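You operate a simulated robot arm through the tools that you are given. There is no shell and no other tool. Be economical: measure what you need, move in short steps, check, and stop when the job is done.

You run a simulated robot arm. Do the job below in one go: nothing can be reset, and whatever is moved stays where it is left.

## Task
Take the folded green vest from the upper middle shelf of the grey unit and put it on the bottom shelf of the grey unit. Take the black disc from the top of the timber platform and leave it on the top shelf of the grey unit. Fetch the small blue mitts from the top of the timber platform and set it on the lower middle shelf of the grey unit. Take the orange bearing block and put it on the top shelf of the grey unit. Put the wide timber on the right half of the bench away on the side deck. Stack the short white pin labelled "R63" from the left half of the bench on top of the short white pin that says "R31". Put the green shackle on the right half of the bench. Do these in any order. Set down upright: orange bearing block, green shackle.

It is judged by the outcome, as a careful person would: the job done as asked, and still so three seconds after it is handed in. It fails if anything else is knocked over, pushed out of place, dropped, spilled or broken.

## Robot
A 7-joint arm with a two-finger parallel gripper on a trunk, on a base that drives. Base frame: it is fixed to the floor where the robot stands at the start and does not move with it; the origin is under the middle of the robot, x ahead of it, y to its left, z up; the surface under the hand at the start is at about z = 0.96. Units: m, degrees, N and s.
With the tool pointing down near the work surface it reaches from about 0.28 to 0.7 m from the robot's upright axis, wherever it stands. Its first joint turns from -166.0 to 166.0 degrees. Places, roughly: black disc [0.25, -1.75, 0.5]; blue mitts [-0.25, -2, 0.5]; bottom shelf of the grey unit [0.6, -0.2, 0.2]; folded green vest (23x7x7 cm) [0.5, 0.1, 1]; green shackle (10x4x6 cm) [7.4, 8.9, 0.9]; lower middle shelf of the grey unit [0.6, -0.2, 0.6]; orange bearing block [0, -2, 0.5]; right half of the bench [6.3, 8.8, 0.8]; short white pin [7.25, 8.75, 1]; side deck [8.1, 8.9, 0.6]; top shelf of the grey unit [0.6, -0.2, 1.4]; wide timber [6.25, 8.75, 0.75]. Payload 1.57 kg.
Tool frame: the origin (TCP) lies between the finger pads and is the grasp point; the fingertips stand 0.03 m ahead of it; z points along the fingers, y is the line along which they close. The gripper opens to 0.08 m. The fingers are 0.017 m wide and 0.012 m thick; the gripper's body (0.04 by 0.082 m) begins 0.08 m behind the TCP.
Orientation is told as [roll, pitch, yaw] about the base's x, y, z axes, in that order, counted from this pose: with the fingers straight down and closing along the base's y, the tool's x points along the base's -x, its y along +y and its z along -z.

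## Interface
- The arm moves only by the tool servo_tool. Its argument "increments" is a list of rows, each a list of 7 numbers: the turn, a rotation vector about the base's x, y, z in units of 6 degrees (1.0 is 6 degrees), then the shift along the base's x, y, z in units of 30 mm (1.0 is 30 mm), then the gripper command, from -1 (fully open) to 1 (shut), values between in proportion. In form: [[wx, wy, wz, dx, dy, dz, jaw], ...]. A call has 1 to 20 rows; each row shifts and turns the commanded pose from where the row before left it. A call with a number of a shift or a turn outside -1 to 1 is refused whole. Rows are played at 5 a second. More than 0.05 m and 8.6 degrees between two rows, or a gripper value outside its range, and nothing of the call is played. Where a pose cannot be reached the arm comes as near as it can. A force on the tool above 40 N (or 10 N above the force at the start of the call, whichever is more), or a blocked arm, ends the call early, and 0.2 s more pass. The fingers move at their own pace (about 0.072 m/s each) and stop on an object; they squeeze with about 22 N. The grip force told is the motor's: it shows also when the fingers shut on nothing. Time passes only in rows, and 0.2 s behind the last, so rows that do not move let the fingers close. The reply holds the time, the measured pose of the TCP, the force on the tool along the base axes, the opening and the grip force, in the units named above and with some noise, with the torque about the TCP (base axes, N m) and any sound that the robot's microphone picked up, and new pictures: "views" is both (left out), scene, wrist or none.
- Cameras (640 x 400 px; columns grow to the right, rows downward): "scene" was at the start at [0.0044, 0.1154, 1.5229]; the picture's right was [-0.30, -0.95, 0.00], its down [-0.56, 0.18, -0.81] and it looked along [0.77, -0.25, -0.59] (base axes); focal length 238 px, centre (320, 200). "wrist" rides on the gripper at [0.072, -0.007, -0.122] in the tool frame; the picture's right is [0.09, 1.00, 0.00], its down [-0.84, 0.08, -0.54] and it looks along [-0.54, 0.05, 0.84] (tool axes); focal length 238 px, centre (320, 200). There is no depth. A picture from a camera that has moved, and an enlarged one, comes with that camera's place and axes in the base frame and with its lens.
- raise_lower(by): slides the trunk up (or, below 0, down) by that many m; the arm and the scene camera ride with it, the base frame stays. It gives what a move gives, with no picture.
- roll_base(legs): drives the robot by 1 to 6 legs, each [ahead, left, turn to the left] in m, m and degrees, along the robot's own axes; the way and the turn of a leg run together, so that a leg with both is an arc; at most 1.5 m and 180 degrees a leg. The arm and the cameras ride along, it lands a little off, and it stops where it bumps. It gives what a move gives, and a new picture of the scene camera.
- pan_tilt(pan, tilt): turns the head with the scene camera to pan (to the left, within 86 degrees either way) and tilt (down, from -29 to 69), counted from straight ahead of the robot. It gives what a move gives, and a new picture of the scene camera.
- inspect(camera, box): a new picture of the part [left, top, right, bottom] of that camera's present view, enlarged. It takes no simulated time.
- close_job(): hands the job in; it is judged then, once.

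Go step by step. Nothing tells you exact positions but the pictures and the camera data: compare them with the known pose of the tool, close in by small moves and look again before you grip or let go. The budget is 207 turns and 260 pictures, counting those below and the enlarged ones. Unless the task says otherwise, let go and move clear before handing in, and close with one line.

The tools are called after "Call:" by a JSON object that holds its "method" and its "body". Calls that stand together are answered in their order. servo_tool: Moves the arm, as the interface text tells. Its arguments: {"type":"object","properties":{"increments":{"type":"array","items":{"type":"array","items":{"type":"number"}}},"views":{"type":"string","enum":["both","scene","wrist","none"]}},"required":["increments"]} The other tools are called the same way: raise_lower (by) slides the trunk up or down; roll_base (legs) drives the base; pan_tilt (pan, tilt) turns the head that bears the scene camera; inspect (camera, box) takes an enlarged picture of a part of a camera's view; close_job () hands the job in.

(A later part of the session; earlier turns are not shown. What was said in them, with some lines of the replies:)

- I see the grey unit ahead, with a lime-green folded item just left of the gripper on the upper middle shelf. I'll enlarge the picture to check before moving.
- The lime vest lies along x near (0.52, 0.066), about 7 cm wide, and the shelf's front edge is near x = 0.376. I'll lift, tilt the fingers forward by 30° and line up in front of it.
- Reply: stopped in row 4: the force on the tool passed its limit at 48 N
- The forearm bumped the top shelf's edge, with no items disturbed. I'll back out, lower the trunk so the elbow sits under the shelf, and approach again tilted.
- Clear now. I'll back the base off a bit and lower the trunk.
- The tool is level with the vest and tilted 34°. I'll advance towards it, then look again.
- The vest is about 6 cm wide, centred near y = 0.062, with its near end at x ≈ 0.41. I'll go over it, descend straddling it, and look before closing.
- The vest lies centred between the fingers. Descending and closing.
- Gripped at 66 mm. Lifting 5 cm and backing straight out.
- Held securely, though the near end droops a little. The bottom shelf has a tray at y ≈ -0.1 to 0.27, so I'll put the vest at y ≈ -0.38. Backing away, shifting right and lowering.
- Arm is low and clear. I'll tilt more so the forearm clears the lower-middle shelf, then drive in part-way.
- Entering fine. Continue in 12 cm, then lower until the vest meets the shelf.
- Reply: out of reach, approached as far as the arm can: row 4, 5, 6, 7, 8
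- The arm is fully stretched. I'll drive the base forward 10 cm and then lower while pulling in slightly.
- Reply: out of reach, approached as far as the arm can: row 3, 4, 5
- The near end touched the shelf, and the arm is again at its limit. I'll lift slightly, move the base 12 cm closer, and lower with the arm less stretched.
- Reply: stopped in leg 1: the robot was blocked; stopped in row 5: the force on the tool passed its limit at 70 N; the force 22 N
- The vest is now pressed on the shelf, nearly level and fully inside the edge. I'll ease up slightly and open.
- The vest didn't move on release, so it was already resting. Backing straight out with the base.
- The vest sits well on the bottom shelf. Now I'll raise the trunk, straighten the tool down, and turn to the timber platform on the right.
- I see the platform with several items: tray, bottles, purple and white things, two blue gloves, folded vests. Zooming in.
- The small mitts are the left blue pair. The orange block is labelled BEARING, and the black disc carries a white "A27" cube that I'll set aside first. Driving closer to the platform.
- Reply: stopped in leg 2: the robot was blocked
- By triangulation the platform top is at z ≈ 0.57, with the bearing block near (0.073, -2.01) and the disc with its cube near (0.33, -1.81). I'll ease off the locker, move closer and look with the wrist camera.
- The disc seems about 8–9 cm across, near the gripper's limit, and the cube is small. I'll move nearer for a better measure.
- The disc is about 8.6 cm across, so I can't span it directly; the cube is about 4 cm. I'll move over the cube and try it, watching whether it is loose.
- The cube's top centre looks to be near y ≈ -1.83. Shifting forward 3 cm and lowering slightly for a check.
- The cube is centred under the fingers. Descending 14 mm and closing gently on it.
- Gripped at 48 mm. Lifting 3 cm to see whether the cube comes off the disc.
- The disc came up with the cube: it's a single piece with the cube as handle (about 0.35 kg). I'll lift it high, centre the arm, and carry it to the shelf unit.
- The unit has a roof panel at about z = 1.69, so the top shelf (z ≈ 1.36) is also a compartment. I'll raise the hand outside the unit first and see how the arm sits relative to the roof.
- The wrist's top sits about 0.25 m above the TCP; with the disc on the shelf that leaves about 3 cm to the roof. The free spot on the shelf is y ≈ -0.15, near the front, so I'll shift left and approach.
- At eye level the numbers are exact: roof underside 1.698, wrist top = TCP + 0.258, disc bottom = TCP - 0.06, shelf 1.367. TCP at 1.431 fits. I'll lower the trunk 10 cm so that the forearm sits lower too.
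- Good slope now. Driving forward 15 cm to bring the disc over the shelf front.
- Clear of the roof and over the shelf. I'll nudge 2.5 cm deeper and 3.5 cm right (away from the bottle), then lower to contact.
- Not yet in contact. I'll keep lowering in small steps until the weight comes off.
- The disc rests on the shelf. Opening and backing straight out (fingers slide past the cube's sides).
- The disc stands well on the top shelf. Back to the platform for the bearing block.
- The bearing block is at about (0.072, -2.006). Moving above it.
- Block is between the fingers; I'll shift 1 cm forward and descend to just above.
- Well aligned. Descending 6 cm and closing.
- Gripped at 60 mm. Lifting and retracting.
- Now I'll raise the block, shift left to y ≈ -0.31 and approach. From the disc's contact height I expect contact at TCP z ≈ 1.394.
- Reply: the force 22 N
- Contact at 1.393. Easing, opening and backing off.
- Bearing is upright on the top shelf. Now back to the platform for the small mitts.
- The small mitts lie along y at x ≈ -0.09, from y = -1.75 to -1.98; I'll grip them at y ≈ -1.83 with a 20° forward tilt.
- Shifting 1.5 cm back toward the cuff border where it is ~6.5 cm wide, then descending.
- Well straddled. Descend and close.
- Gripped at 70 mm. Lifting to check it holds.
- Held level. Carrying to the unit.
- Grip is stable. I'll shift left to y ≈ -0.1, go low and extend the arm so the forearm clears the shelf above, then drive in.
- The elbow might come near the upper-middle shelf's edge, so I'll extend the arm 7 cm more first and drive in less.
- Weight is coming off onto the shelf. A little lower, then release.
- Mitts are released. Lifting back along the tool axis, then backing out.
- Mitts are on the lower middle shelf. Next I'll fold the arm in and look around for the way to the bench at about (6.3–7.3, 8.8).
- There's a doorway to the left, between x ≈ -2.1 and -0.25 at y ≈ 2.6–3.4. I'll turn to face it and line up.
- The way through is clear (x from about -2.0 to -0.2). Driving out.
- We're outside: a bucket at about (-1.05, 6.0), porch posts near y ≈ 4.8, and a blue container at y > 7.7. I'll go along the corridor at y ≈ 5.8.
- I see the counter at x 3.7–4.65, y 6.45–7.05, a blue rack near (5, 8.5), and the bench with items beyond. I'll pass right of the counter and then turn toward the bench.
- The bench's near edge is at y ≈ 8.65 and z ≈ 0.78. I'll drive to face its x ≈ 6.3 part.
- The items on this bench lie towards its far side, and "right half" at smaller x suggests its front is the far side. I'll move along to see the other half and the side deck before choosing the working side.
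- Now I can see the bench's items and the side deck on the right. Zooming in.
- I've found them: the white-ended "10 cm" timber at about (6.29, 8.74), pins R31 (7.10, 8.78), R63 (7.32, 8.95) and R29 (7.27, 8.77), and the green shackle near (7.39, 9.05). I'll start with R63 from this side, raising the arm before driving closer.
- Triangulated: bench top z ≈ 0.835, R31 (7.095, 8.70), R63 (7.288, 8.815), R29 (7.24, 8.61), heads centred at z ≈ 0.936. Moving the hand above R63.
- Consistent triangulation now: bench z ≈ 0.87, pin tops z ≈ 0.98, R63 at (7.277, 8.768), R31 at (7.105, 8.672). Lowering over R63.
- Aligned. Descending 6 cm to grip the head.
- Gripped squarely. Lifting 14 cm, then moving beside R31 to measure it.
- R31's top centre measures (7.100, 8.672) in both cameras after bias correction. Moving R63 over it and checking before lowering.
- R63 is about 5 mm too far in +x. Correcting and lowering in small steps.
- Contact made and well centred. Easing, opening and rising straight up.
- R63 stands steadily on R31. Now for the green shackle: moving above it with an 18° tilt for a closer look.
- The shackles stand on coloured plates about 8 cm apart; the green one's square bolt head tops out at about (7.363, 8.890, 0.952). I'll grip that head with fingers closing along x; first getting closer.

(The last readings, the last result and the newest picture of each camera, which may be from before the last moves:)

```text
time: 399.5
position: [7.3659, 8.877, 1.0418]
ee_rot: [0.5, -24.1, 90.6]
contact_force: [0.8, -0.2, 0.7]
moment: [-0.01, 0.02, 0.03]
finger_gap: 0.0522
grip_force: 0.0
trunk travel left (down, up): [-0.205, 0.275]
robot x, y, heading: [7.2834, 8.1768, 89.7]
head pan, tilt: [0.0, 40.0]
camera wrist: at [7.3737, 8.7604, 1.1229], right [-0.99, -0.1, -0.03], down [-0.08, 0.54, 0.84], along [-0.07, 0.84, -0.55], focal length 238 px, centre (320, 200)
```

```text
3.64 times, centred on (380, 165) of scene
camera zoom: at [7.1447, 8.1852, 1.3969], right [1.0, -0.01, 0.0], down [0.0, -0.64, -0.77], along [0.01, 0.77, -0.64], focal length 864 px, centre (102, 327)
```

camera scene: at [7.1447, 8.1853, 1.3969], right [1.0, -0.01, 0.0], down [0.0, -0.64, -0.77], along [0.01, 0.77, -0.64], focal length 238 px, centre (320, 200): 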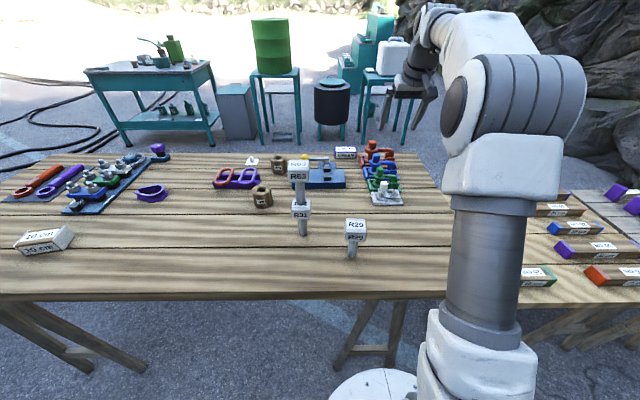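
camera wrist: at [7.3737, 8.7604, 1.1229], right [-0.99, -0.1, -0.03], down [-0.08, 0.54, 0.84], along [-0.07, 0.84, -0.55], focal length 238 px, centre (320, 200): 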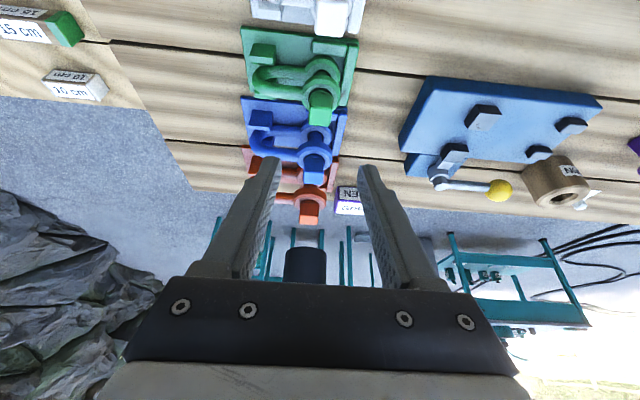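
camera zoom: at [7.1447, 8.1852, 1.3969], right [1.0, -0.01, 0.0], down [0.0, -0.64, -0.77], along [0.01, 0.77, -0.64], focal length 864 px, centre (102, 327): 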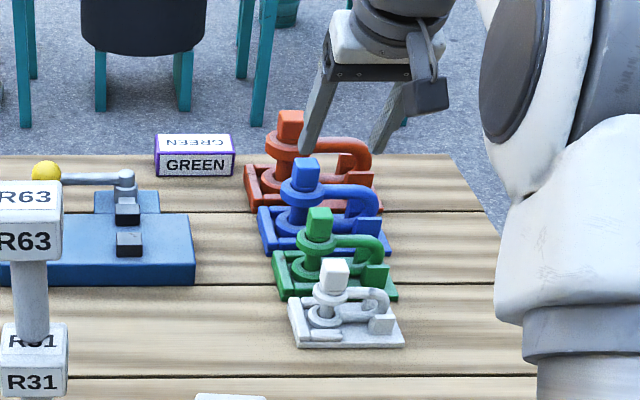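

Positions agree. Descending onto the bolt head.

Call:
{"method": "servo_tool", "body": {"increments": [[0, 0, 0, -0.05, 0.17, -0.9, -0.3], [0, 0, 0, 0, 0, -0.9, -0.3], [0, 0, 0, 0, 0, -0.5, -0.3], [0, 0, 0, 0, 0, 0, -0.3]], "views": "wrist"}}

Call:
{"method": "inspect", "body": {"camera": "scene", "box": [320, 110, 440, 220]}}

```text
time: 400.5
position: [7.3617, 8.8807, 0.9738]
ee_rot: [0.6, -24.1, 90.6]
contact_force: [0.5, 1.1, -0.5]
moment: [0.02, 0.02, -0.03]
finger_gap: 0.0517
grip_force: 0.1
trunk travel left (down, up): [-0.205, 0.275]
robot x, y, heading: [7.2854, 8.177, 89.7]
head pan, tilt: [0.0, 40.0]
camera wrist: at [7.3708, 8.7649, 1.0538], right [-0.99, -0.1, -0.03], down [-0.08, 0.54, 0.84], along [-0.07, 0.84, -0.55], focal length 238 px, centre (320, 200)
```

wrist: 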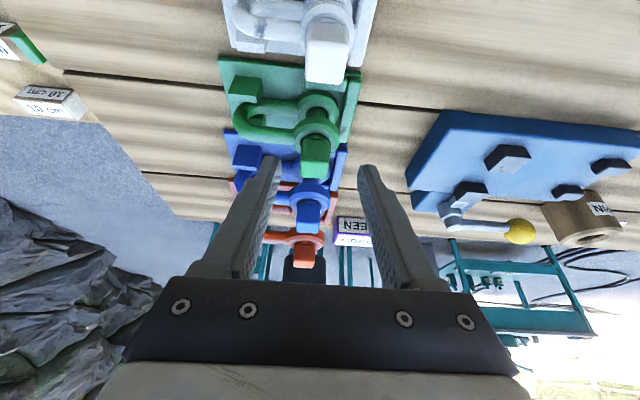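

```text
3.64 times, centred on (380, 165) of scene
camera zoom: at [7.1447, 8.1852, 1.3969], right [1.0, -0.01, 0.0], down [0.0, -0.64, -0.77], along [0.01, 0.77, -0.64], focal length 864 px, centre (102, 327)
```

zoom: 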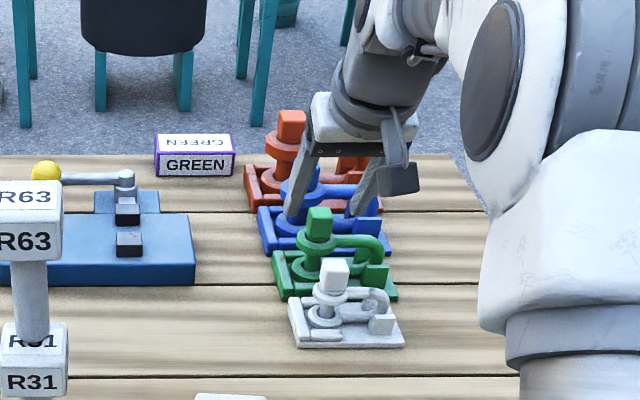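

Tips are beside the head. 1 cm further down, then close.

Call:
{"method": "servo_tool", "body": {"increments": [[0, 0, 0, 0.05, 0.05, -0.4, -0.3], [0, 0, 0, 0, 0, 0, -0.3], [0, 0, 0, 0, 0, 0, 1], [0, 0, 0, 0, 0, 0, 1], [0, 0, 0, 0, 0, 0, 1]], "views": "wrist"}}

Call:
{"method": "inspect", "body": {"camera": "wrist", "box": [220, 80, 420, 240]}}

```text
time: 401.7
position: [7.3646, 8.8824, 0.9597]
ee_rot: [0.5, -24.1, 90.5]
contact_force: [1.7, 0.0, 0.1]
moment: [-0.06, -0.03, -0.01]
finger_gap: 0.0213
grip_force: 21.6
trunk travel left (down, up): [-0.205, 0.275]
robot x, y, heading: [7.2855, 8.1809, 89.6]
head pan, tilt: [0.0, 40.0]
camera wrist: at [7.3733, 8.7663, 1.0418], right [-0.99, -0.1, -0.03], down [-0.08, 0.54, 0.84], along [-0.06, 0.84, -0.55], focal length 238 px, centre (320, 200)
```

wrist: 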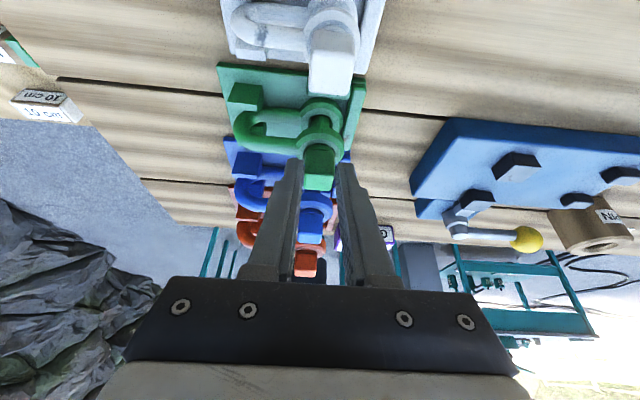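

```text
2.50 times, centred on (320, 160) of wrist
camera zoom: at [7.3733, 8.7663, 1.0418], right [-0.99, -0.1, -0.03], down [-0.08, 0.54, 0.84], along [-0.06, 0.84, -0.55], focal length 596 px, centre (320, 300)
```

zoom: 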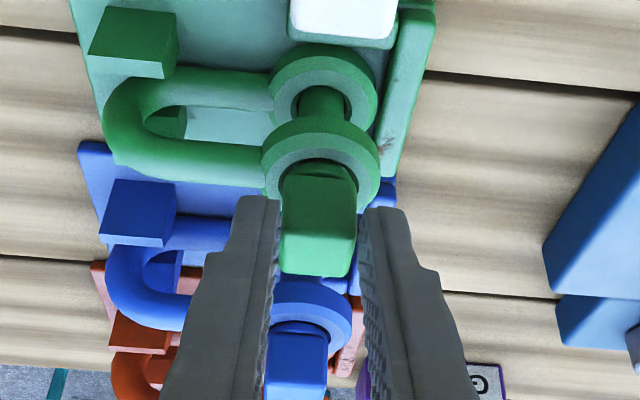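

Head gripped. Lifting 4 cm to check.

Call:
{"method": "servo_tool", "body": {"increments": [[0, 0, 0, 0, 0, 0.3, 1], [0, 0, 0, 0, 0, 0.5, 1], [0, 0, 0, 0, 0, 0.8, 1], [0, 0, 0, 0, 0, 0, 1]], "views": "wrist"}}

Call:
{"method": "inspect", "body": {"camera": "scene", "box": [320, 110, 440, 220]}}

```text
time: 402.7
position: [7.365, 8.8821, 1.0082]
ee_rot: [0.6, -24.1, 90.5]
contact_force: [-0.6, 0.4, -3.6]
moment: [-0.04, 0.03, 0.01]
finger_gap: 0.0213
grip_force: 22.0
trunk travel left (down, up): [-0.205, 0.275]
robot x, y, heading: [7.2845, 8.1739, 89.8]
head pan, tilt: [0.0, 40.0]
camera wrist: at [7.3731, 8.7669, 1.089], right [-0.99, -0.1, -0.03], down [-0.08, 0.54, 0.84], along [-0.06, 0.83, -0.55], focal length 238 px, centre (320, 200)
```

wrist: 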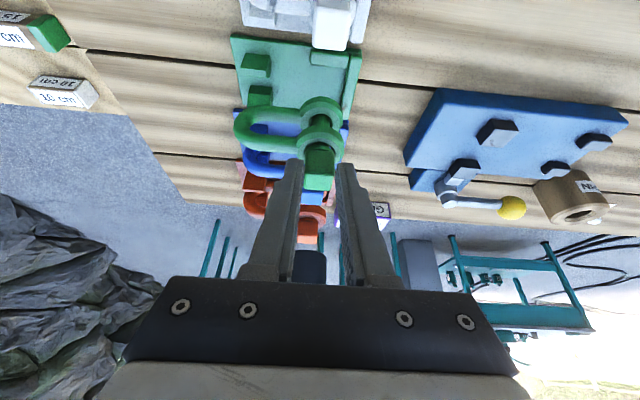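

```text
3.64 times, centred on (380, 165) of scene
camera zoom: at [7.1447, 8.1854, 1.3969], right [1.0, -0.01, 0.0], down [0.0, -0.64, -0.77], along [0.01, 0.77, -0.64], focal length 864 px, centre (102, 327)
```

zoom: 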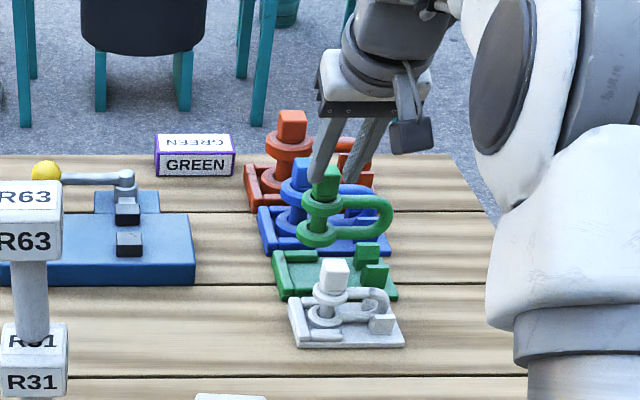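

The shackle came off its plate cleanly. I'll raise it, retract, and carry it along to the right half, aiming for the free spot near (6.18, 8.68).

Call:
{"method": "servo_tool", "body": {"increments": [[0, 0, 0, 0, 0, 1, 1], [0, 0, 0, 0, 0, 1, 1], [0, 0, 0, 0, 0, 1, 1], [0, 0, 0, 0, 0, 1, 1], [0, 0, 0, 0, 0, 1, 1], [0, 0, 0, 0, 0, 1, 1], [0, 0, 0, 0, 0, 1, 1], [0, 0, 0, 0, -1, 0.3, 1], [0, 0, 0, 0, -1, 0, 1], [0, 0, 0, 0, -1, 0, 1], [0, 0, 0, 0, -1, 0, 1], [0, 0, 0, 0, -1, 0, 1], [0, 0, 0, 0, -1, 0, 1], [0, 0, 0, 0, -1, 0, 1], [0, 0, 0, 0, -1, 0, 1], [0, 0, 0, 0, 0, 0, 1]], "views": "wrist"}}

Call:
{"method": "roll_base", "body": {"legs": [[-0.15, 0, 0], [0, 1.07, 0]]}}

```text
time: 406.1
position: [7.3597, 8.6264, 1.218]
ee_rot: [0.6, -24.1, 90.6]
contact_force: [0.0, -0.3, -3.3]
moment: [-0.06, 0.04, -0.03]
finger_gap: 0.0215
grip_force: 21.9
out of reach, approached as far as the arm can: row 7
trunk travel left (down, up): [-0.205, 0.275]
robot x, y, heading: [7.2814, 8.1757, 89.4]
head pan, tilt: [0.0, 40.0]
camera wrist: at [7.3671, 8.5109, 1.3001], right [-0.99, -0.1, -0.03], down [-0.08, 0.54, 0.84], along [-0.07, 0.84, -0.55], focal length 238 px, centre (320, 200)
```

wrist: 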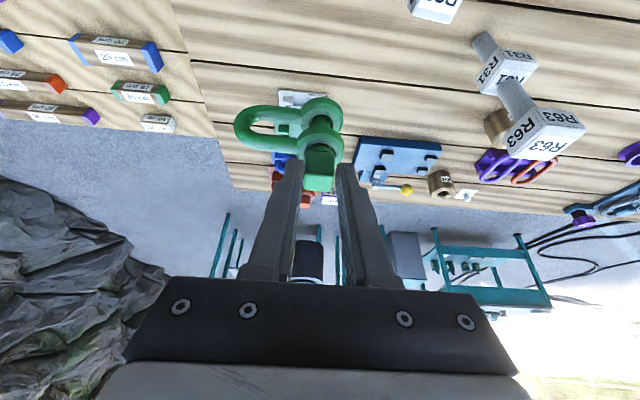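

```text
time: 415.8
position: [6.2682, 8.4744, 1.2185]
ee_rot: [0.5, -24.1, 91.4]
contact_force: [0.2, 0.3, -3.4]
moment: [-0.1, 0.03, 0.02]
finger_gap: 0.0215
grip_force: 21.6
trunk travel left (down, up): [-0.205, 0.275]
robot x, y, heading: [6.1997, 8.0259, 90.4]
head pan, tilt: [0.0, 40.0]
camera scene: at [6.0606, 8.0296, 1.3969], right [1.0, 0.01, 0.0], down [0.0, -0.64, -0.77], along [-0.01, 0.77, -0.64], focal length 238 px, centre (320, 200)
```

scene: 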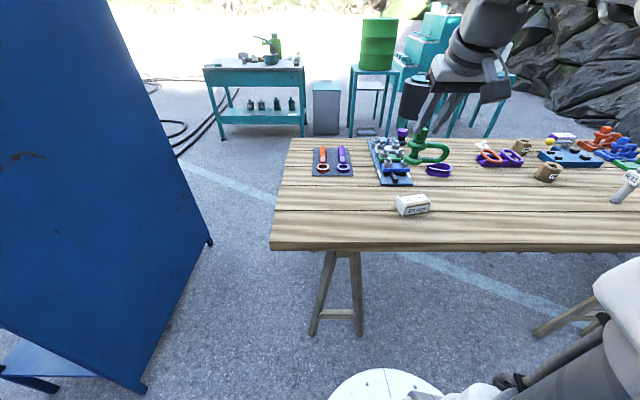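

I see free bench space left of the timber. Lowering the shackle towards (6.12, 8.63).

Call:
{"method": "servo_tool", "body": {"increments": [[0, 0, 0, -1, 1, 0, 1], [0, 0, 0, -1, 1, 0, 1], [0, 0, 0, -1, 1, 0, 1], [0, 0, 0, -1, 1, 0, 1], [0, 0, 0, -0.9, 1, -0.5, 1], [0, 0, 0, 0, 0.2, -1, 1], [0, 0, 0, 0, 0, -1, 1], [0, 0, 0, 0, 0, -1, 1], [0, 0, 0, 0, 0, -1, 1], [0, 0, 0, 0, 0, -1, 1], [0, 0, 0, 0, 0, -1, 1], [0, 0, 0, 0, 0, -1, 1], [0, 0, 0, 0, 0, 0, 1]]}}

Call:
{"method": "inspect", "body": {"camera": "scene", "box": [260, 120, 420, 250]}}

```text
time: 418.6
position: [6.1197, 8.6321, 0.9929]
ee_rot: [0.5, -24.1, 91.3]
contact_force: [0.7, 0.7, -3.4]
moment: [-0.09, 0.06, 0.02]
finger_gap: 0.0214
grip_force: 22.0
trunk travel left (down, up): [-0.205, 0.275]
robot x, y, heading: [6.2017, 8.024, 90.5]
head pan, tilt: [0.0, 40.0]
camera scene: at [6.0605, 8.0298, 1.3969], right [1.0, 0.01, 0.0], down [0.0, -0.64, -0.77], along [-0.01, 0.77, -0.64], focal length 238 px, centre (320, 200)
camera wrist: at [6.1308, 8.5154, 1.0748], right [-0.99, -0.11, -0.03], down [-0.09, 0.54, 0.84], along [-0.08, 0.83, -0.55], focal length 238 px, centre (320, 200)
```

scene: 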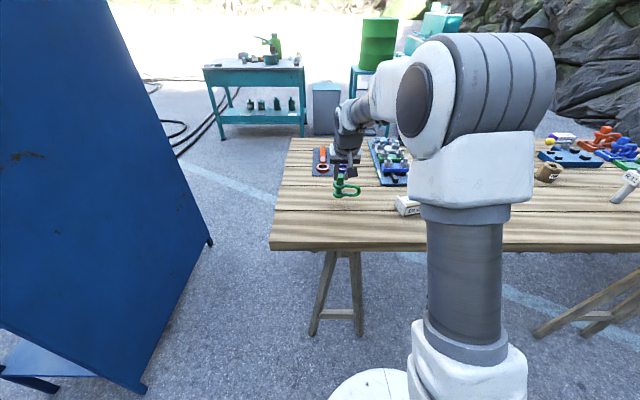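
wrist: 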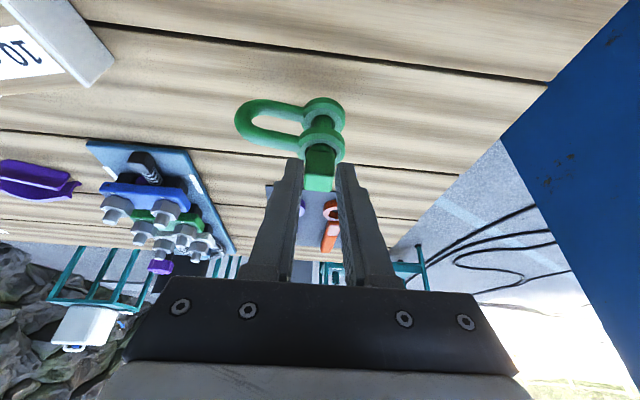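

```text
3.08 times, centred on (340, 185) of scene
camera zoom: at [6.0605, 8.0298, 1.3969], right [1.0, 0.01, 0.0], down [0.0, -0.64, -0.77], along [-0.01, 0.77, -0.64], focal length 731 px, centre (258, 246)
```

zoom: 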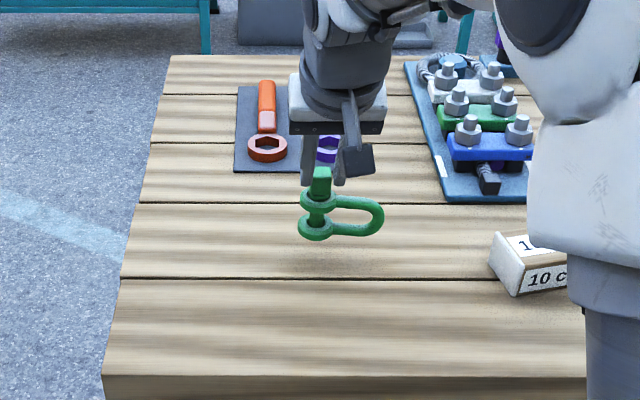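

Call:
{"method": "servo_tool", "body": {"increments": [[0, 0, 0, 0, 0, -0.5, 1], [0, 0, 0, 0, 0, -0.4, 1], [0, 0, 0, 0, 0, -0.2, 1], [0, 0, 0, 0, 0, -0.15, 1], [0, 0, 0, 0, 0, 0, 1]], "views": "none"}}

```text
time: 419.8
position: [6.1205, 8.6304, 0.9553]
ee_rot: [0.5, -24.1, 91.4]
contact_force: [0.3, 0.3, -2.9]
moment: [-0.09, 0.07, 0.0]
finger_gap: 0.0216
grip_force: 22.3
trunk travel left (down, up): [-0.205, 0.275]
robot x, y, heading: [6.1973, 8.0207, 90.4]
head pan, tilt: [0.0, 40.0]
```

Call:
{"method": "servo_tool", "body": {"increments": [[0, 0, 0, 0, 0, -0.12, 1], [0, 0, 0, 0, 0, -0.12, 1], [0, 0, 0, 0, 0, 0, 1]], "views": "none"}}

```text
time: 420.6
position: [6.1196, 8.63, 0.9517]
ee_rot: [0.6, -24.5, 91.4]
contact_force: [-5.5, 0.6, 9.3]
moment: [0.25, -0.03, 0.15]
finger_gap: 0.0213
grip_force: 21.9
trunk travel left (down, up): [-0.205, 0.275]
robot x, y, heading: [6.1983, 8.0208, 90.7]
head pan, tilt: [0.0, 40.0]
```

Contact. Releasing and rising along the tool axis.

Call:
{"method": "servo_tool", "body": {"increments": [[0, 0, 0, 0, 0, 0.05, 1], [0, 0, 0, 0, 0, 0, 0.5], [0, 0, 0, 0, 0, 0, -0.2], [0, 0, 0, 0, 0, 0, -0.3], [0, 0, 0, 0, -0.2, 0.5, -0.3], [0, 0, 0, 0, -0.3, 0.8, -0.3], [0, 0, 0, 0, -0.3, 0.9, -0.3], [0, 0, 0, 0, -0.3, 0.9, -0.3], [0, 0, 0, 0, 0, 0, -1]]}}

Call:
{"method": "inspect", "body": {"camera": "scene", "box": [280, 120, 440, 250]}}

```text
time: 422.6
position: [6.1228, 8.5961, 1.0442]
ee_rot: [0.4, -24.1, 91.5]
contact_force: [0.9, -0.5, -0.9]
moment: [0.02, 0.01, 0.0]
finger_gap: 0.0799
grip_force: 0.0
trunk travel left (down, up): [-0.205, 0.275]
robot x, y, heading: [6.2002, 8.02, 90.4]
head pan, tilt: [0.0, 40.0]
camera scene: at [6.0605, 8.0294, 1.3969], right [1.0, 0.01, 0.0], down [0.0, -0.64, -0.77], along [-0.01, 0.77, -0.64], focal length 238 px, centre (320, 200)
camera wrist: at [6.1327, 8.4808, 1.1261], right [-0.99, -0.11, -0.03], down [-0.09, 0.54, 0.84], along [-0.08, 0.83, -0.55], focal length 238 px, centre (320, 200)
```

scene: 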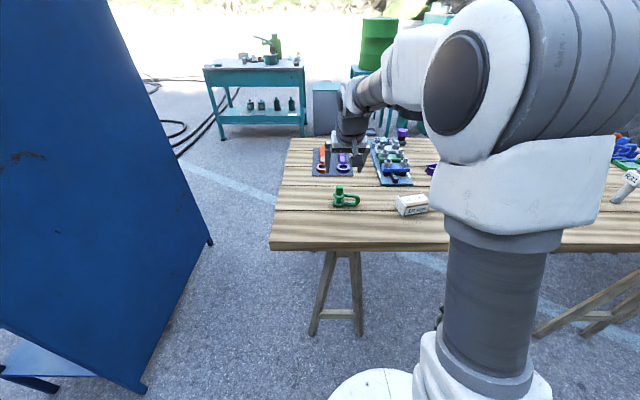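
wrist: 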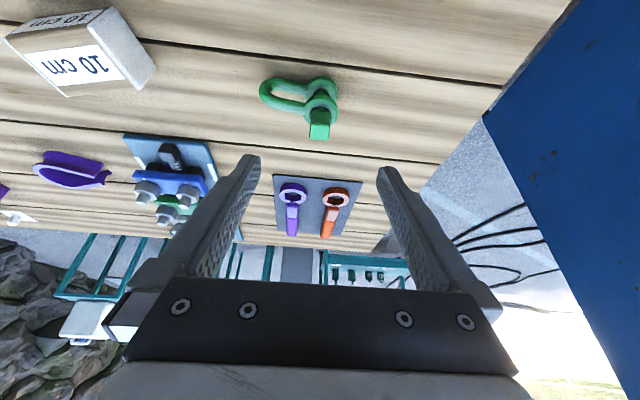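

```text
3.08 times, centred on (360, 185) of scene
camera zoom: at [6.0605, 8.0294, 1.3969], right [1.0, 0.01, 0.0], down [0.0, -0.64, -0.77], along [-0.01, 0.77, -0.64], focal length 731 px, centre (197, 246)
```

zoom: 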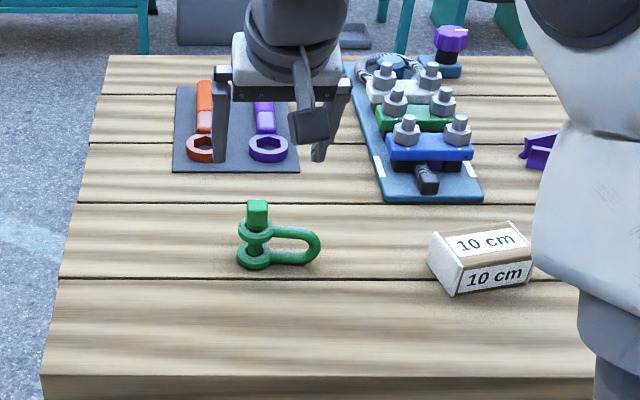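

The shackle stands upright on the right half. Next is the "10 cm" timber: straighten the tool, turn it 90° so the fingers close across the timber's width, and move above it.

Call:
{"method": "servo_tool", "body": {"increments": [[-1, 0, 0, 0.3, 0, 0.5, -1], [-1, 0, 0, 0.3, 0, 0.5, -1], [-1, 0, 0, 0.3, 0, 0.5, -1], [-1, 0, 0, 0.3, 0, 0.5, -1], [0, 0, -1, 0.5, 0, 0, -1], [0, 0, -1, 0.5, 0, 0, -1], [0, 0, -1, 0.5, 0, 0, -1], [0, 0, -1, 0.5, 0, 0, -1], [0, 0, -1, 0.5, 0, 0, -1], [0, 0, -1, 0.5, 0, 0, -1], [0, 0, -1, 0.5, 0, 0, -1], [0, 0, -1, 0.5, 0, 0, -1], [0, 0, -1, 0.4, 0, 0, -1], [0, 0, -1, 0.4, 0, 0, -1], [0, 0, -1, 0, 0, 0, -1], [0, 0, -1, 0, 0, 0, -1], [0, 0, -1, 0, 0, 0, -1], [0, 0, -1, 0, 0, 0, -1], [0, 0, -1, 0, 0, 0, -1], [0, 0, 0, 0, 0, 0, -1]]}}

```text
time: 426.8
position: [6.3008, 8.5971, 1.1036]
ee_rot: [1.0, -0.1, 1.1]
contact_force: [0.1, 0.1, -0.1]
moment: [-0.02, 0.01, 0.04]
finger_gap: 0.0799
grip_force: 0.1
trunk travel left (down, up): [-0.205, 0.275]
robot x, y, heading: [6.1975, 8.0221, 90.0]
head pan, tilt: [0.0, 40.0]
camera scene: at [6.0605, 8.0295, 1.3969], right [1.0, 0.01, 0.0], down [0.0, -0.64, -0.77], along [-0.01, 0.77, -0.64], focal length 238 px, centre (320, 200)
camera wrist: at [6.2292, 8.5865, 1.2248], right [-0.11, 0.99, 0.02], down [0.83, 0.08, 0.54], along [0.54, 0.08, -0.84], focal length 238 px, centre (320, 200)
```

scene: 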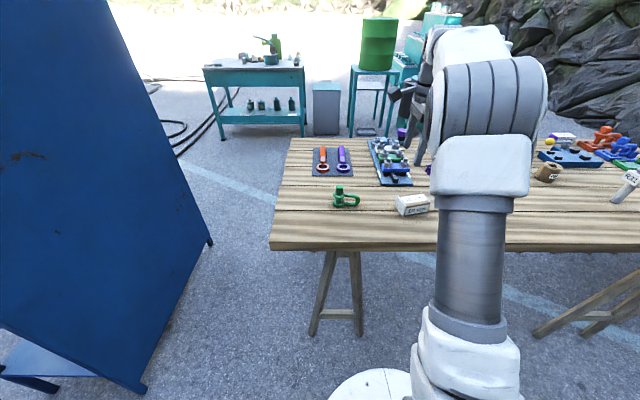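
wrist: 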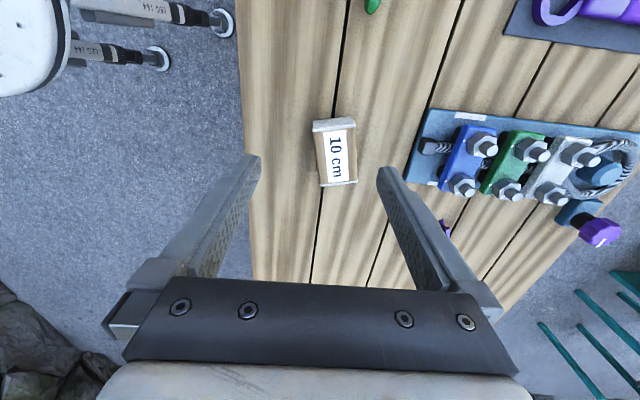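

The timber is 5.3 cm wide, about 9–10 cm long, turned ~12°, centred near (6.348, 8.630). Aligning and lowering.

Call:
{"method": "servo_tool", "body": {"increments": [[0, 0, 1, 0.8, 0.5, -0.9, -1], [0, 0, 0.9, 0.77, 0.6, -0.9, -1], [0, 0, 0, 0, 0, -0.9, -1], [0, 0, 0, 0, 0, -0.5, -1], [0, 0, 0, 0, 0, 0, -1]], "views": "wrist"}}

```text
time: 428.0
position: [6.3478, 8.63, 1.0064]
ee_rot: [1.0, -0.1, 12.7]
contact_force: [0.3, 0.5, 0.9]
moment: [0.01, 0.03, -0.01]
finger_gap: 0.0804
grip_force: 0.2
trunk travel left (down, up): [-0.205, 0.275]
robot x, y, heading: [6.1974, 8.0204, 90.4]
head pan, tilt: [0.0, 40.0]
camera wrist: at [6.2792, 8.605, 1.1284], right [-0.31, 0.95, 0.02], down [0.8, 0.25, 0.54], along [0.51, 0.18, -0.84], focal length 238 px, centre (320, 200)
```

wrist: 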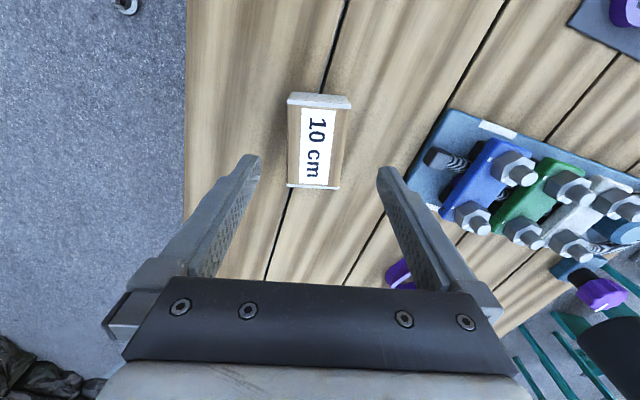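

Aligned. Descending to grip.

Call:
{"method": "servo_tool", "body": {"increments": [[0, 0, 0.25, 0.12, -0.04, -0.9, -1], [0, 0, 0, 0, 0, -0.9, -1], [0, 0, 0, 0, 0, -0.9, -1], [0, 0, 0, 0, 0, -0.5, -1], [0, 0, 0, 0, 0, 0, -1], [0, 0, 0, 0, 0, 0, 1], [0, 0, 0, 0, 0, 0, 1], [0, 0, 0, 0, 0, 0, 1]], "views": "wrist"}}

```text
time: 429.8
position: [6.3515, 8.6301, 0.9124]
ee_rot: [1.1, -0.1, 14.1]
contact_force: [-0.7, -0.1, 0.1]
moment: [-0.02, -0.01, 0.0]
finger_gap: 0.0595
grip_force: 21.8
trunk travel left (down, up): [-0.205, 0.275]
robot x, y, heading: [6.197, 8.0233, 90.4]
head pan, tilt: [0.0, 40.0]
camera wrist: at [6.2843, 8.6024, 1.0326], right [-0.33, 0.94, 0.02], down [0.79, 0.27, 0.54], along [0.51, 0.19, -0.84], focal length 238 px, centre (320, 200)
```

wrist: 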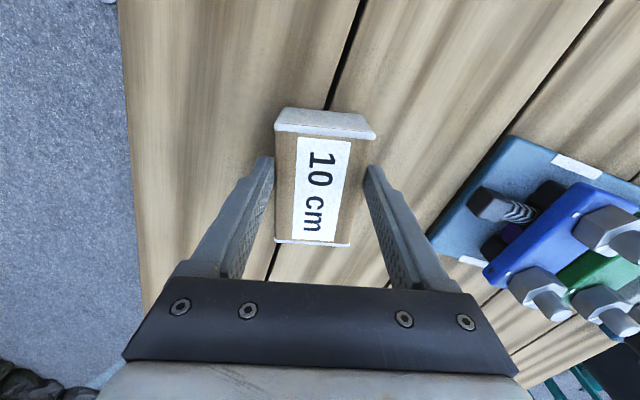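

Gripped (6 cm wide). Lifting, retracting, and driving over to the side deck.

Call:
{"method": "servo_tool", "body": {"increments": [[0, 0, 0, 0, 0, 0.5, 1], [0, 0, 0, 0, 0, 1, 1], [0, 0, 0, 0, 0, 1, 1], [0, 0, 0, 0, 0, 1, 1], [0, 0, 0, 0, 0, 1, 1], [0, 0, 0, 0, 0, 1, 1], [0, 0, 0, 0, 0, 1, 1], [0, 0, 0, 0, 0, 1, 1], [0, 0, 0, -0.6, -1, 0, 1], [0, 0, 0, -0.6, -1, 0, 1], [0, 0, 0, -0.6, -1, 0, 1], [0, 0, 0, -0.6, -1, 0, 1], [0, 0, 0, -0.6, -1, 0, 1], [0, 0, 0, -0.6, -0.8, 0, 1], [0, 0, 0, 0, 0, 0, 1]], "views": "wrist"}}

Call:
{"method": "roll_base", "body": {"legs": [[-0.15, 0, 0], [0, -1.2, 0]]}}

Call:
{"method": "pan_tilt", "body": {"pan": -35, "tilt": 40}}

```text
time: 433.0
position: [6.2445, 8.4543, 1.1363]
ee_rot: [1.0, -0.1, 14.1]
contact_force: [0.4, -0.5, -0.9]
moment: [0.03, 0.03, 0.02]
finger_gap: 0.0594
grip_force: 22.0
trunk travel left (down, up): [-0.205, 0.275]
robot x, y, heading: [6.2002, 8.0262, 90.5]
head pan, tilt: [0.0, 40.0]
camera wrist: at [6.1764, 8.4284, 1.2575], right [-0.33, 0.94, 0.02], down [0.79, 0.27, 0.55], along [0.51, 0.2, -0.84], focal length 238 px, centre (320, 200)
```

wrist: 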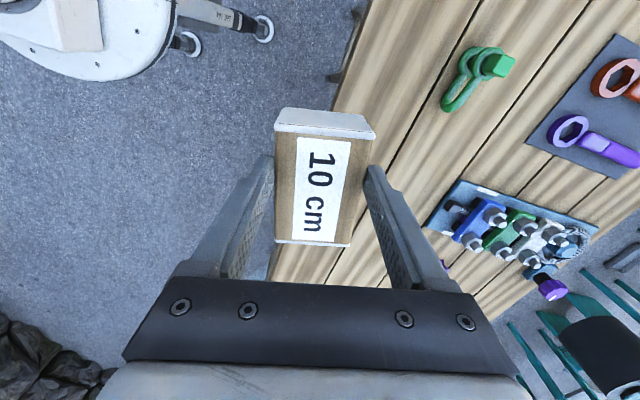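

```text
time: 443.5
position: [7.458, 8.3191, 1.1362]
ee_rot: [0.9, -0.1, 14.6]
contact_force: [0.2, 0.2, -1.1]
moment: [-0.01, 0.03, -0.01]
finger_gap: 0.0594
grip_force: 22.3
trunk travel left (down, up): [-0.205, 0.275]
robot x, y, heading: [7.4192, 7.8892, 91.0]
head pan, tilt: [0.0, 40.0]
camera scene: at [7.2769, 7.8916, 1.3969], right [1.0, 0.01, 0.0], down [0.01, -0.64, -0.77], along [-0.01, 0.77, -0.64], focal length 238 px, centre (320, 200)
```

scene: 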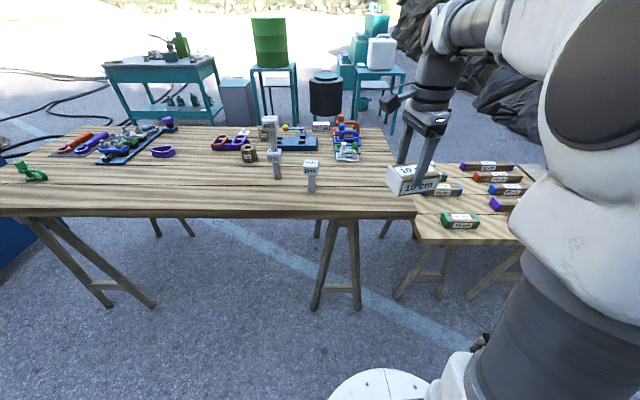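

```text
time: 444.5
position: [7.4599, 8.3193, 1.1366]
ee_rot: [1.1, -0.1, 14.5]
contact_force: [-0.5, -0.3, -1.3]
moment: [-0.01, 0.06, -0.03]
finger_gap: 0.0597
grip_force: 21.6
trunk travel left (down, up): [-0.205, 0.275]
robot x, y, heading: [7.4191, 7.8876, 90.7]
head pan, tilt: [-35.0, 40.0]
camera scene: at [7.3259, 7.8769, 1.3969], right [0.83, -0.56, 0.0], down [-0.36, -0.53, -0.77], along [0.43, 0.63, -0.64], focal length 238 px, centre (320, 200)
```

scene: 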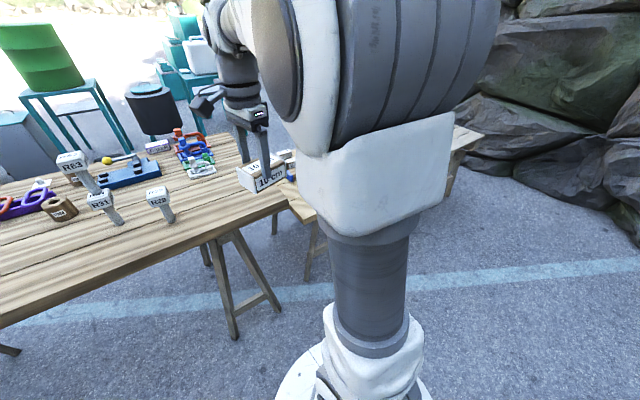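

The arm blocks the view; I'll drive further right so that the deck is straight ahead.

Call:
{"method": "roll_base", "body": {"legs": [[0, -0.55, -0.8]]}}

Call:
{"method": "pan_tilt", "body": {"pan": 10, "tilt": 40}}

Call:
{"method": "inspect", "body": {"camera": "scene", "box": [220, 110, 540, 310]}}

```text
time: 449.2
position: [8.0213, 8.3235, 1.1368]
ee_rot: [1.0, -0.1, 13.8]
contact_force: [0.7, 0.3, -1.1]
moment: [-0.01, 0.01, -0.02]
finger_gap: 0.0596
grip_force: 22.0
trunk travel left (down, up): [-0.205, 0.275]
robot x, y, heading: [7.9735, 7.8925, 90.2]
head pan, tilt: [-35.0, 40.0]
camera scene: at [7.8837, 7.8823, 1.3969], right [0.82, -0.57, 0.0], down [-0.37, -0.53, -0.77], along [0.44, 0.63, -0.64], focal length 238 px, centre (320, 200)
```

scene: 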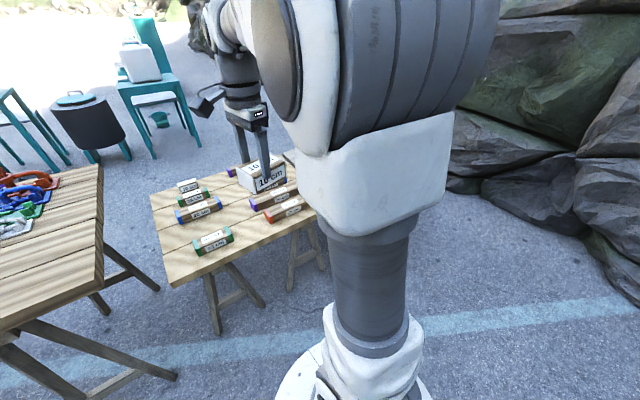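

```text
time: 450.3
position: [8.0213, 8.3226, 1.1362]
ee_rot: [1.0, -0.1, 13.9]
contact_force: [0.5, 0.1, -1.3]
moment: [-0.05, 0.03, 0.0]
finger_gap: 0.0595
grip_force: 21.8
trunk travel left (down, up): [-0.205, 0.275]
robot x, y, heading: [7.9769, 7.8916, 90.0]
head pan, tilt: [10.0, 40.0]
camera scene: at [7.8203, 7.8963, 1.3969], right [0.98, 0.17, 0.0], down [0.11, -0.63, -0.77], along [-0.13, 0.75, -0.64], focal length 238 px, centre (320, 200)
```

scene: 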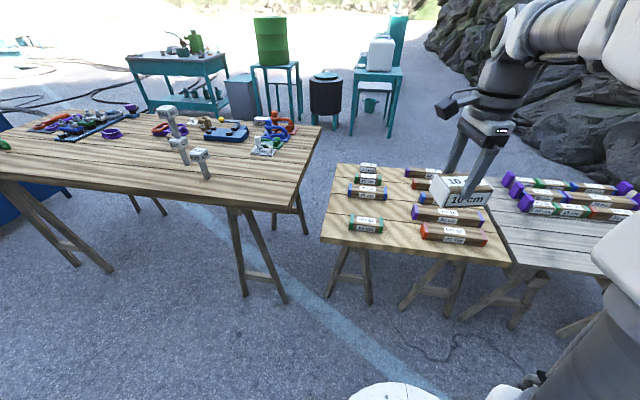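

```text
2.00 times, centred on (380, 210) of scene
camera zoom: at [7.8203, 7.8963, 1.3969], right [0.98, 0.17, 0.0], down [0.11, -0.63, -0.77], along [-0.13, 0.75, -0.64], focal length 475 px, centre (200, 180)
```

zoom: 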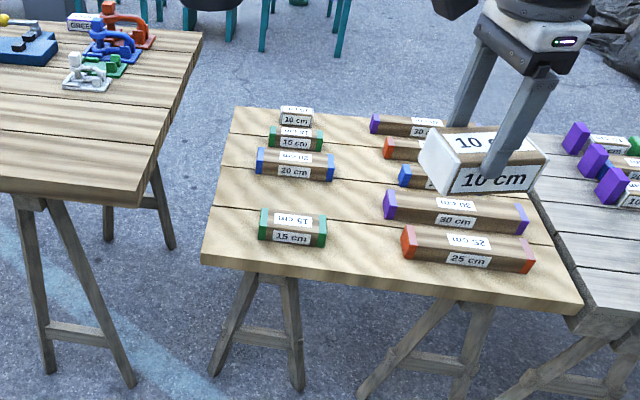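

The side deck (z ≈ 0.55) has a free gap between "20 cm" and the near "15 cm", centred at about (7.89, 8.825). I'll drive forward, straighten the timber and reach over it.

Call:
{"method": "roll_base", "body": {"legs": [[0, -0.04, 0], [0.28, 0, 0]]}}

Call:
{"method": "raise_lower", "body": {"by": -0.15}}

Call:
{"method": "servo_tool", "body": {"increments": [[0, 0, -1, -1, 1, 0, 1], [0, 0, -1, -1, 1, 0, 1], [0, 0, -0.3, -1, 1, 0, 1], [0, 0, 0, -1, 1, -0.5, 1], [0, 0, 0, -0.5, 1, -1, 1], [0, 0, 0, 0, 0.5, -1, 1], [0, 0, 0, 0, 0, -1, 1], [0, 0, 0, 0, 0, -1, 1], [0, 0, 0, 0, 0, -1, 1], [0, 0, 0, 0, 0, 0, 1]]}}

```text
time: 453.4
position: [8.0608, 8.6053, 1.1365]
ee_rot: [1.1, -0.1, 13.9]
contact_force: [-0.5, -0.9, -1.7]
moment: [0.02, -0.02, -0.01]
finger_gap: 0.0592
grip_force: 21.7
trunk travel left (down, up): [-0.205, 0.275]
robot x, y, heading: [8.0149, 8.1704, 89.9]
head pan, tilt: [10.0, 40.0]
camera scene: at [7.8599, 8.1789, 1.3969], right [0.98, 0.18, 0.0], down [0.11, -0.63, -0.77], along [-0.13, 0.75, -0.64], focal length 238 px, centre (320, 200)
```

scene: 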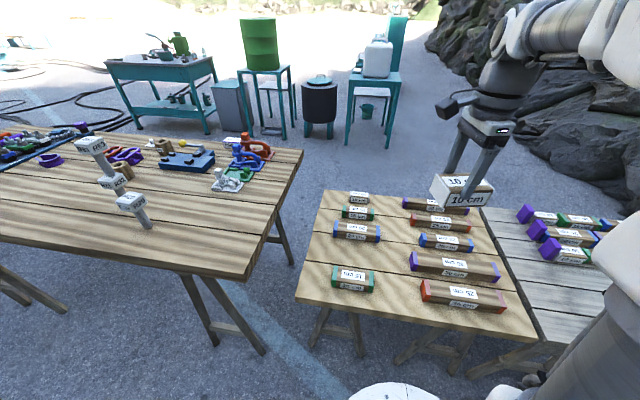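

```text
time: 455.1
position: [8.0612, 8.6066, 0.9873]
ee_rot: [1.0, -0.2, 13.9]
contact_force: [-0.1, -0.3, -1.8]
moment: [0.02, 0.03, 0.0]
finger_gap: 0.0593
grip_force: 22.3
trunk travel left (down, up): [-0.055, 0.425]
robot x, y, heading: [8.0131, 8.174, 90.1]
head pan, tilt: [10.0, 40.0]
```

```text
time: 457.3
position: [7.9257, 8.7697, 0.8203]
ee_rot: [1.0, -0.1, 0.0]
contact_force: [0.4, -0.5, -1.7]
moment: [0.02, 0.01, 0.02]
finger_gap: 0.0593
grip_force: 21.8
trunk travel left (down, up): [-0.055, 0.425]
robot x, y, heading: [8.0111, 8.174, 90.0]
head pan, tilt: [10.0, 40.0]
camera scene: at [7.8599, 8.179, 1.2469], right [0.98, 0.18, 0.0], down [0.11, -0.63, -0.77], along [-0.13, 0.75, -0.64], focal length 238 px, centre (320, 200)
camera wrist: at [7.8536, 8.76, 0.9413], right [-0.09, 1.0, 0.02], down [0.84, 0.07, 0.54], along [0.54, 0.07, -0.84], focal length 238 px, centre (320, 200)
```

scene: 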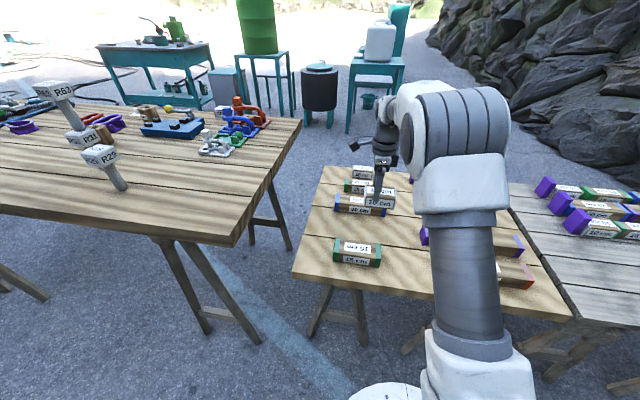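
wrist: 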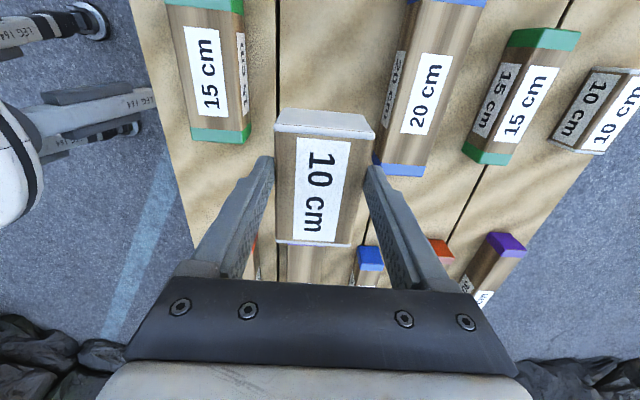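

The spot right below is free (gap from y ≈ 8.665 to 8.885). Lowering straight down.

Call:
{"method": "servo_tool", "body": {"increments": [[0, 0, 0, 0, 0, -1, 1], [0, 0, 0, 0, 0, -1, 1], [0, 0, 0, 0, 0, -1, 1], [0, 0, 0, 0, 0, -1, 1], [0, 0, 0, 0, 0, -1, 1], [0, 0, 0, 0, 0, 0, 1]], "views": "wrist"}}

Call:
{"method": "inspect", "body": {"camera": "scene", "box": [290, 140, 450, 300]}}

```text
time: 458.7
position: [7.9261, 8.7718, 0.6746]
ee_rot: [1.4, -0.1, 0.0]
contact_force: [0.4, -1.1, 24.2]
moment: [-0.45, -0.02, 0.0]
finger_gap: 0.0599
grip_force: 22.1
trunk travel left (down, up): [-0.055, 0.425]
robot x, y, heading: [8.0106, 8.1741, 90.0]
head pan, tilt: [10.0, 40.0]
camera wrist: at [7.8529, 8.7615, 0.7959], right [-0.09, 1.0, 0.02], down [0.84, 0.06, 0.54], along [0.54, 0.07, -0.84], focal length 238 px, centre (320, 200)
```

wrist: 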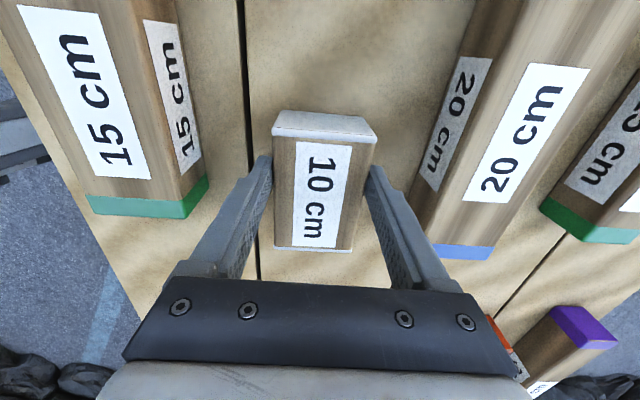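

```text
2.50 times, centred on (370, 220) of scene
camera zoom: at [7.8601, 8.1774, 1.2473], right [0.98, 0.18, 0.0], down [0.11, -0.63, -0.77], along [-0.13, 0.76, -0.64], focal length 594 px, centre (195, 150)
```

zoom: 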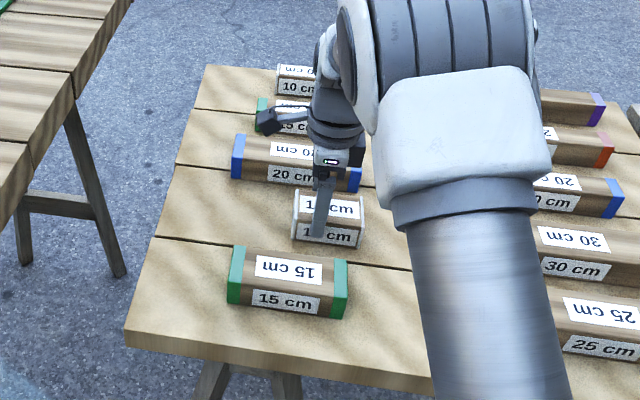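

Timber is resting on the deck (contact at TCP 0.675). Easing, opening, and rising.

Call:
{"method": "servo_tool", "body": {"increments": [[0, 0, 0, 0, 0, 0.1, 1], [0, 0, 0, 0, 0, 0, 0.1], [0, 0, 0, 0, 0, 0, -1], [0, 0, 0, 0, 0, 0, -1], [0, 0, 0, 0, 0, 0.6, -1], [0, 0, 0, 0, 0, 1, -1], [0, 0, 0, 0, 0, 1, -1], [0, 0, 0, 0, 0, 1, -1], [0, 0, 0, 0, 0, 1, -1], [0, 0, 0, 0, -1, 1, -1], [0, 0, 0, 0, -1, 1, -1], [0, 0, 0, 0, -1, 1, -1], [0, 0, 0, 0, 0, 0, -1]]}}

Call:
{"method": "roll_base", "body": {"legs": [[-0.35, 0, 0]]}}

Call:
{"method": "inspect", "body": {"camera": "scene", "box": [0, 60, 640, 340]}}

```text
time: 461.5
position: [7.927, 8.682, 0.902]
ee_rot: [1.0, -0.1, 0.1]
contact_force: [-0.3, -0.2, 0.1]
moment: [-0.03, -0.03, 0.02]
finger_gap: 0.0799
grip_force: 0.1
trunk travel left (down, up): [-0.055, 0.425]
robot x, y, heading: [8.0104, 8.1732, 90.2]
head pan, tilt: [10.0, 40.0]
camera scene: at [7.8599, 8.1789, 1.2469], right [0.98, 0.18, 0.0], down [0.11, -0.63, -0.77], along [-0.13, 0.75, -0.64], focal length 238 px, centre (320, 200)
camera wrist: at [7.8535, 8.6722, 1.0227], right [-0.09, 1.0, 0.02], down [0.84, 0.07, 0.55], along [0.54, 0.07, -0.84], focal length 238 px, centre (320, 200)
```

scene: 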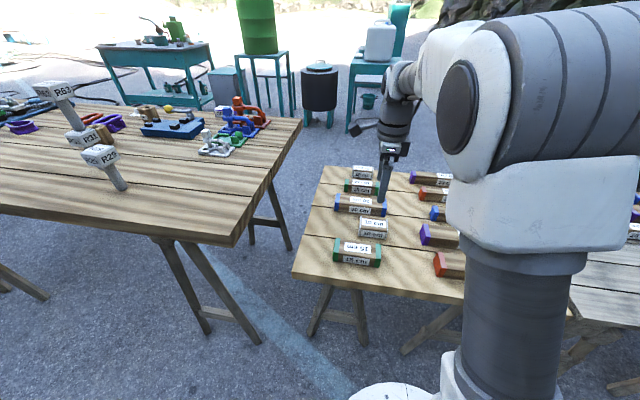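
wrist: 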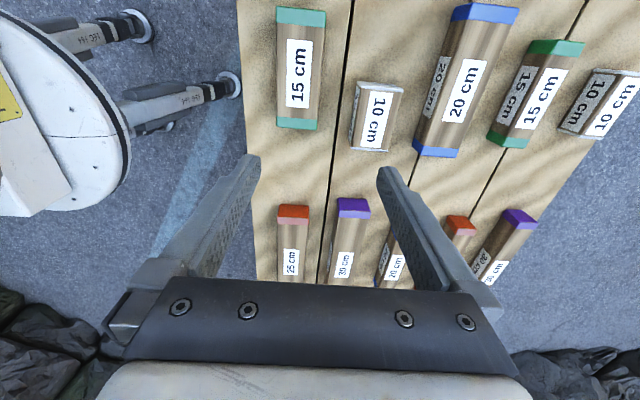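

```text
time: 464.4
position: [7.9266, 8.3325, 0.9019]
ee_rot: [1.0, -0.1, -0.1]
contact_force: [-0.9, -0.1, 0.0]
moment: [0.01, 0.01, 0.01]
finger_gap: 0.08
grip_force: 0.0
trunk travel left (down, up): [-0.055, 0.425]
robot x, y, heading: [8.0136, 7.822, 90.1]
head pan, tilt: [10.0, 40.0]
camera scene: at [7.86, 7.8293, 1.2469], right [0.98, 0.17, 0.0], down [0.11, -0.63, -0.77], along [-0.13, 0.75, -0.64], focal length 238 px, centre (320, 200)
```

scene: 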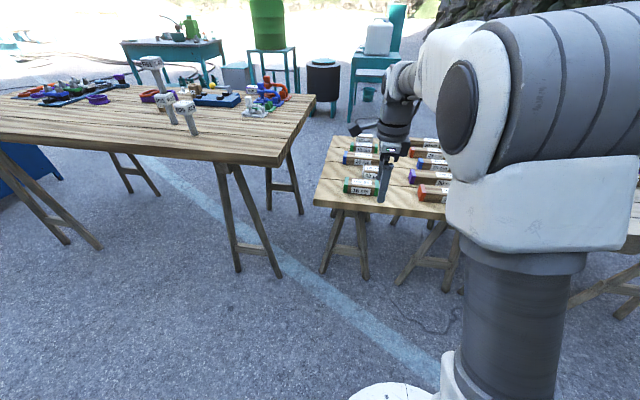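

```text
1.00 times, centred on (320, 200) of scene (not enlarged: the box is as wide or as high as the picture)
camera zoom: at [7.86, 7.8293, 1.2469], right [0.98, 0.17, 0.0], down [0.11, -0.63, -0.77], along [-0.13, 0.75, -0.64], focal length 238 px, centre (320, 200)
```

zoom: 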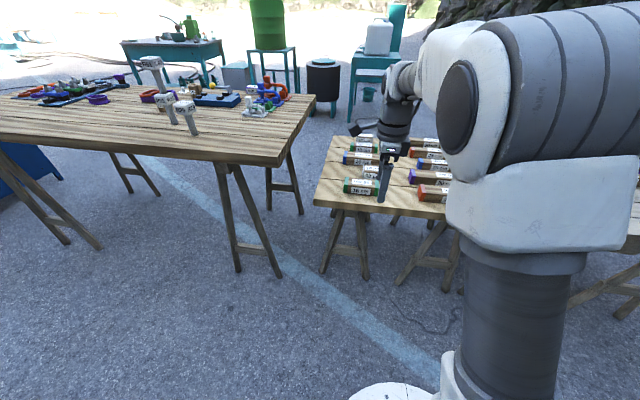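

The timber lies on the side deck, the pin stack still stands, the shackle is upright and the arm is clear, so I'm handing in.

Call:
{"method": "close_job", "body": {}}

```text
The job is handed in.
```

All seven items are in their asked places, the bearing block and shackle upright, and the job is handed in. I took the "right half" of the bench to be the side near x = 6.3, as in your list of places. Early on, the forearm bumped the grey unit's top shelf, and the base touched the lockers; nothing was seen to shift or fall.
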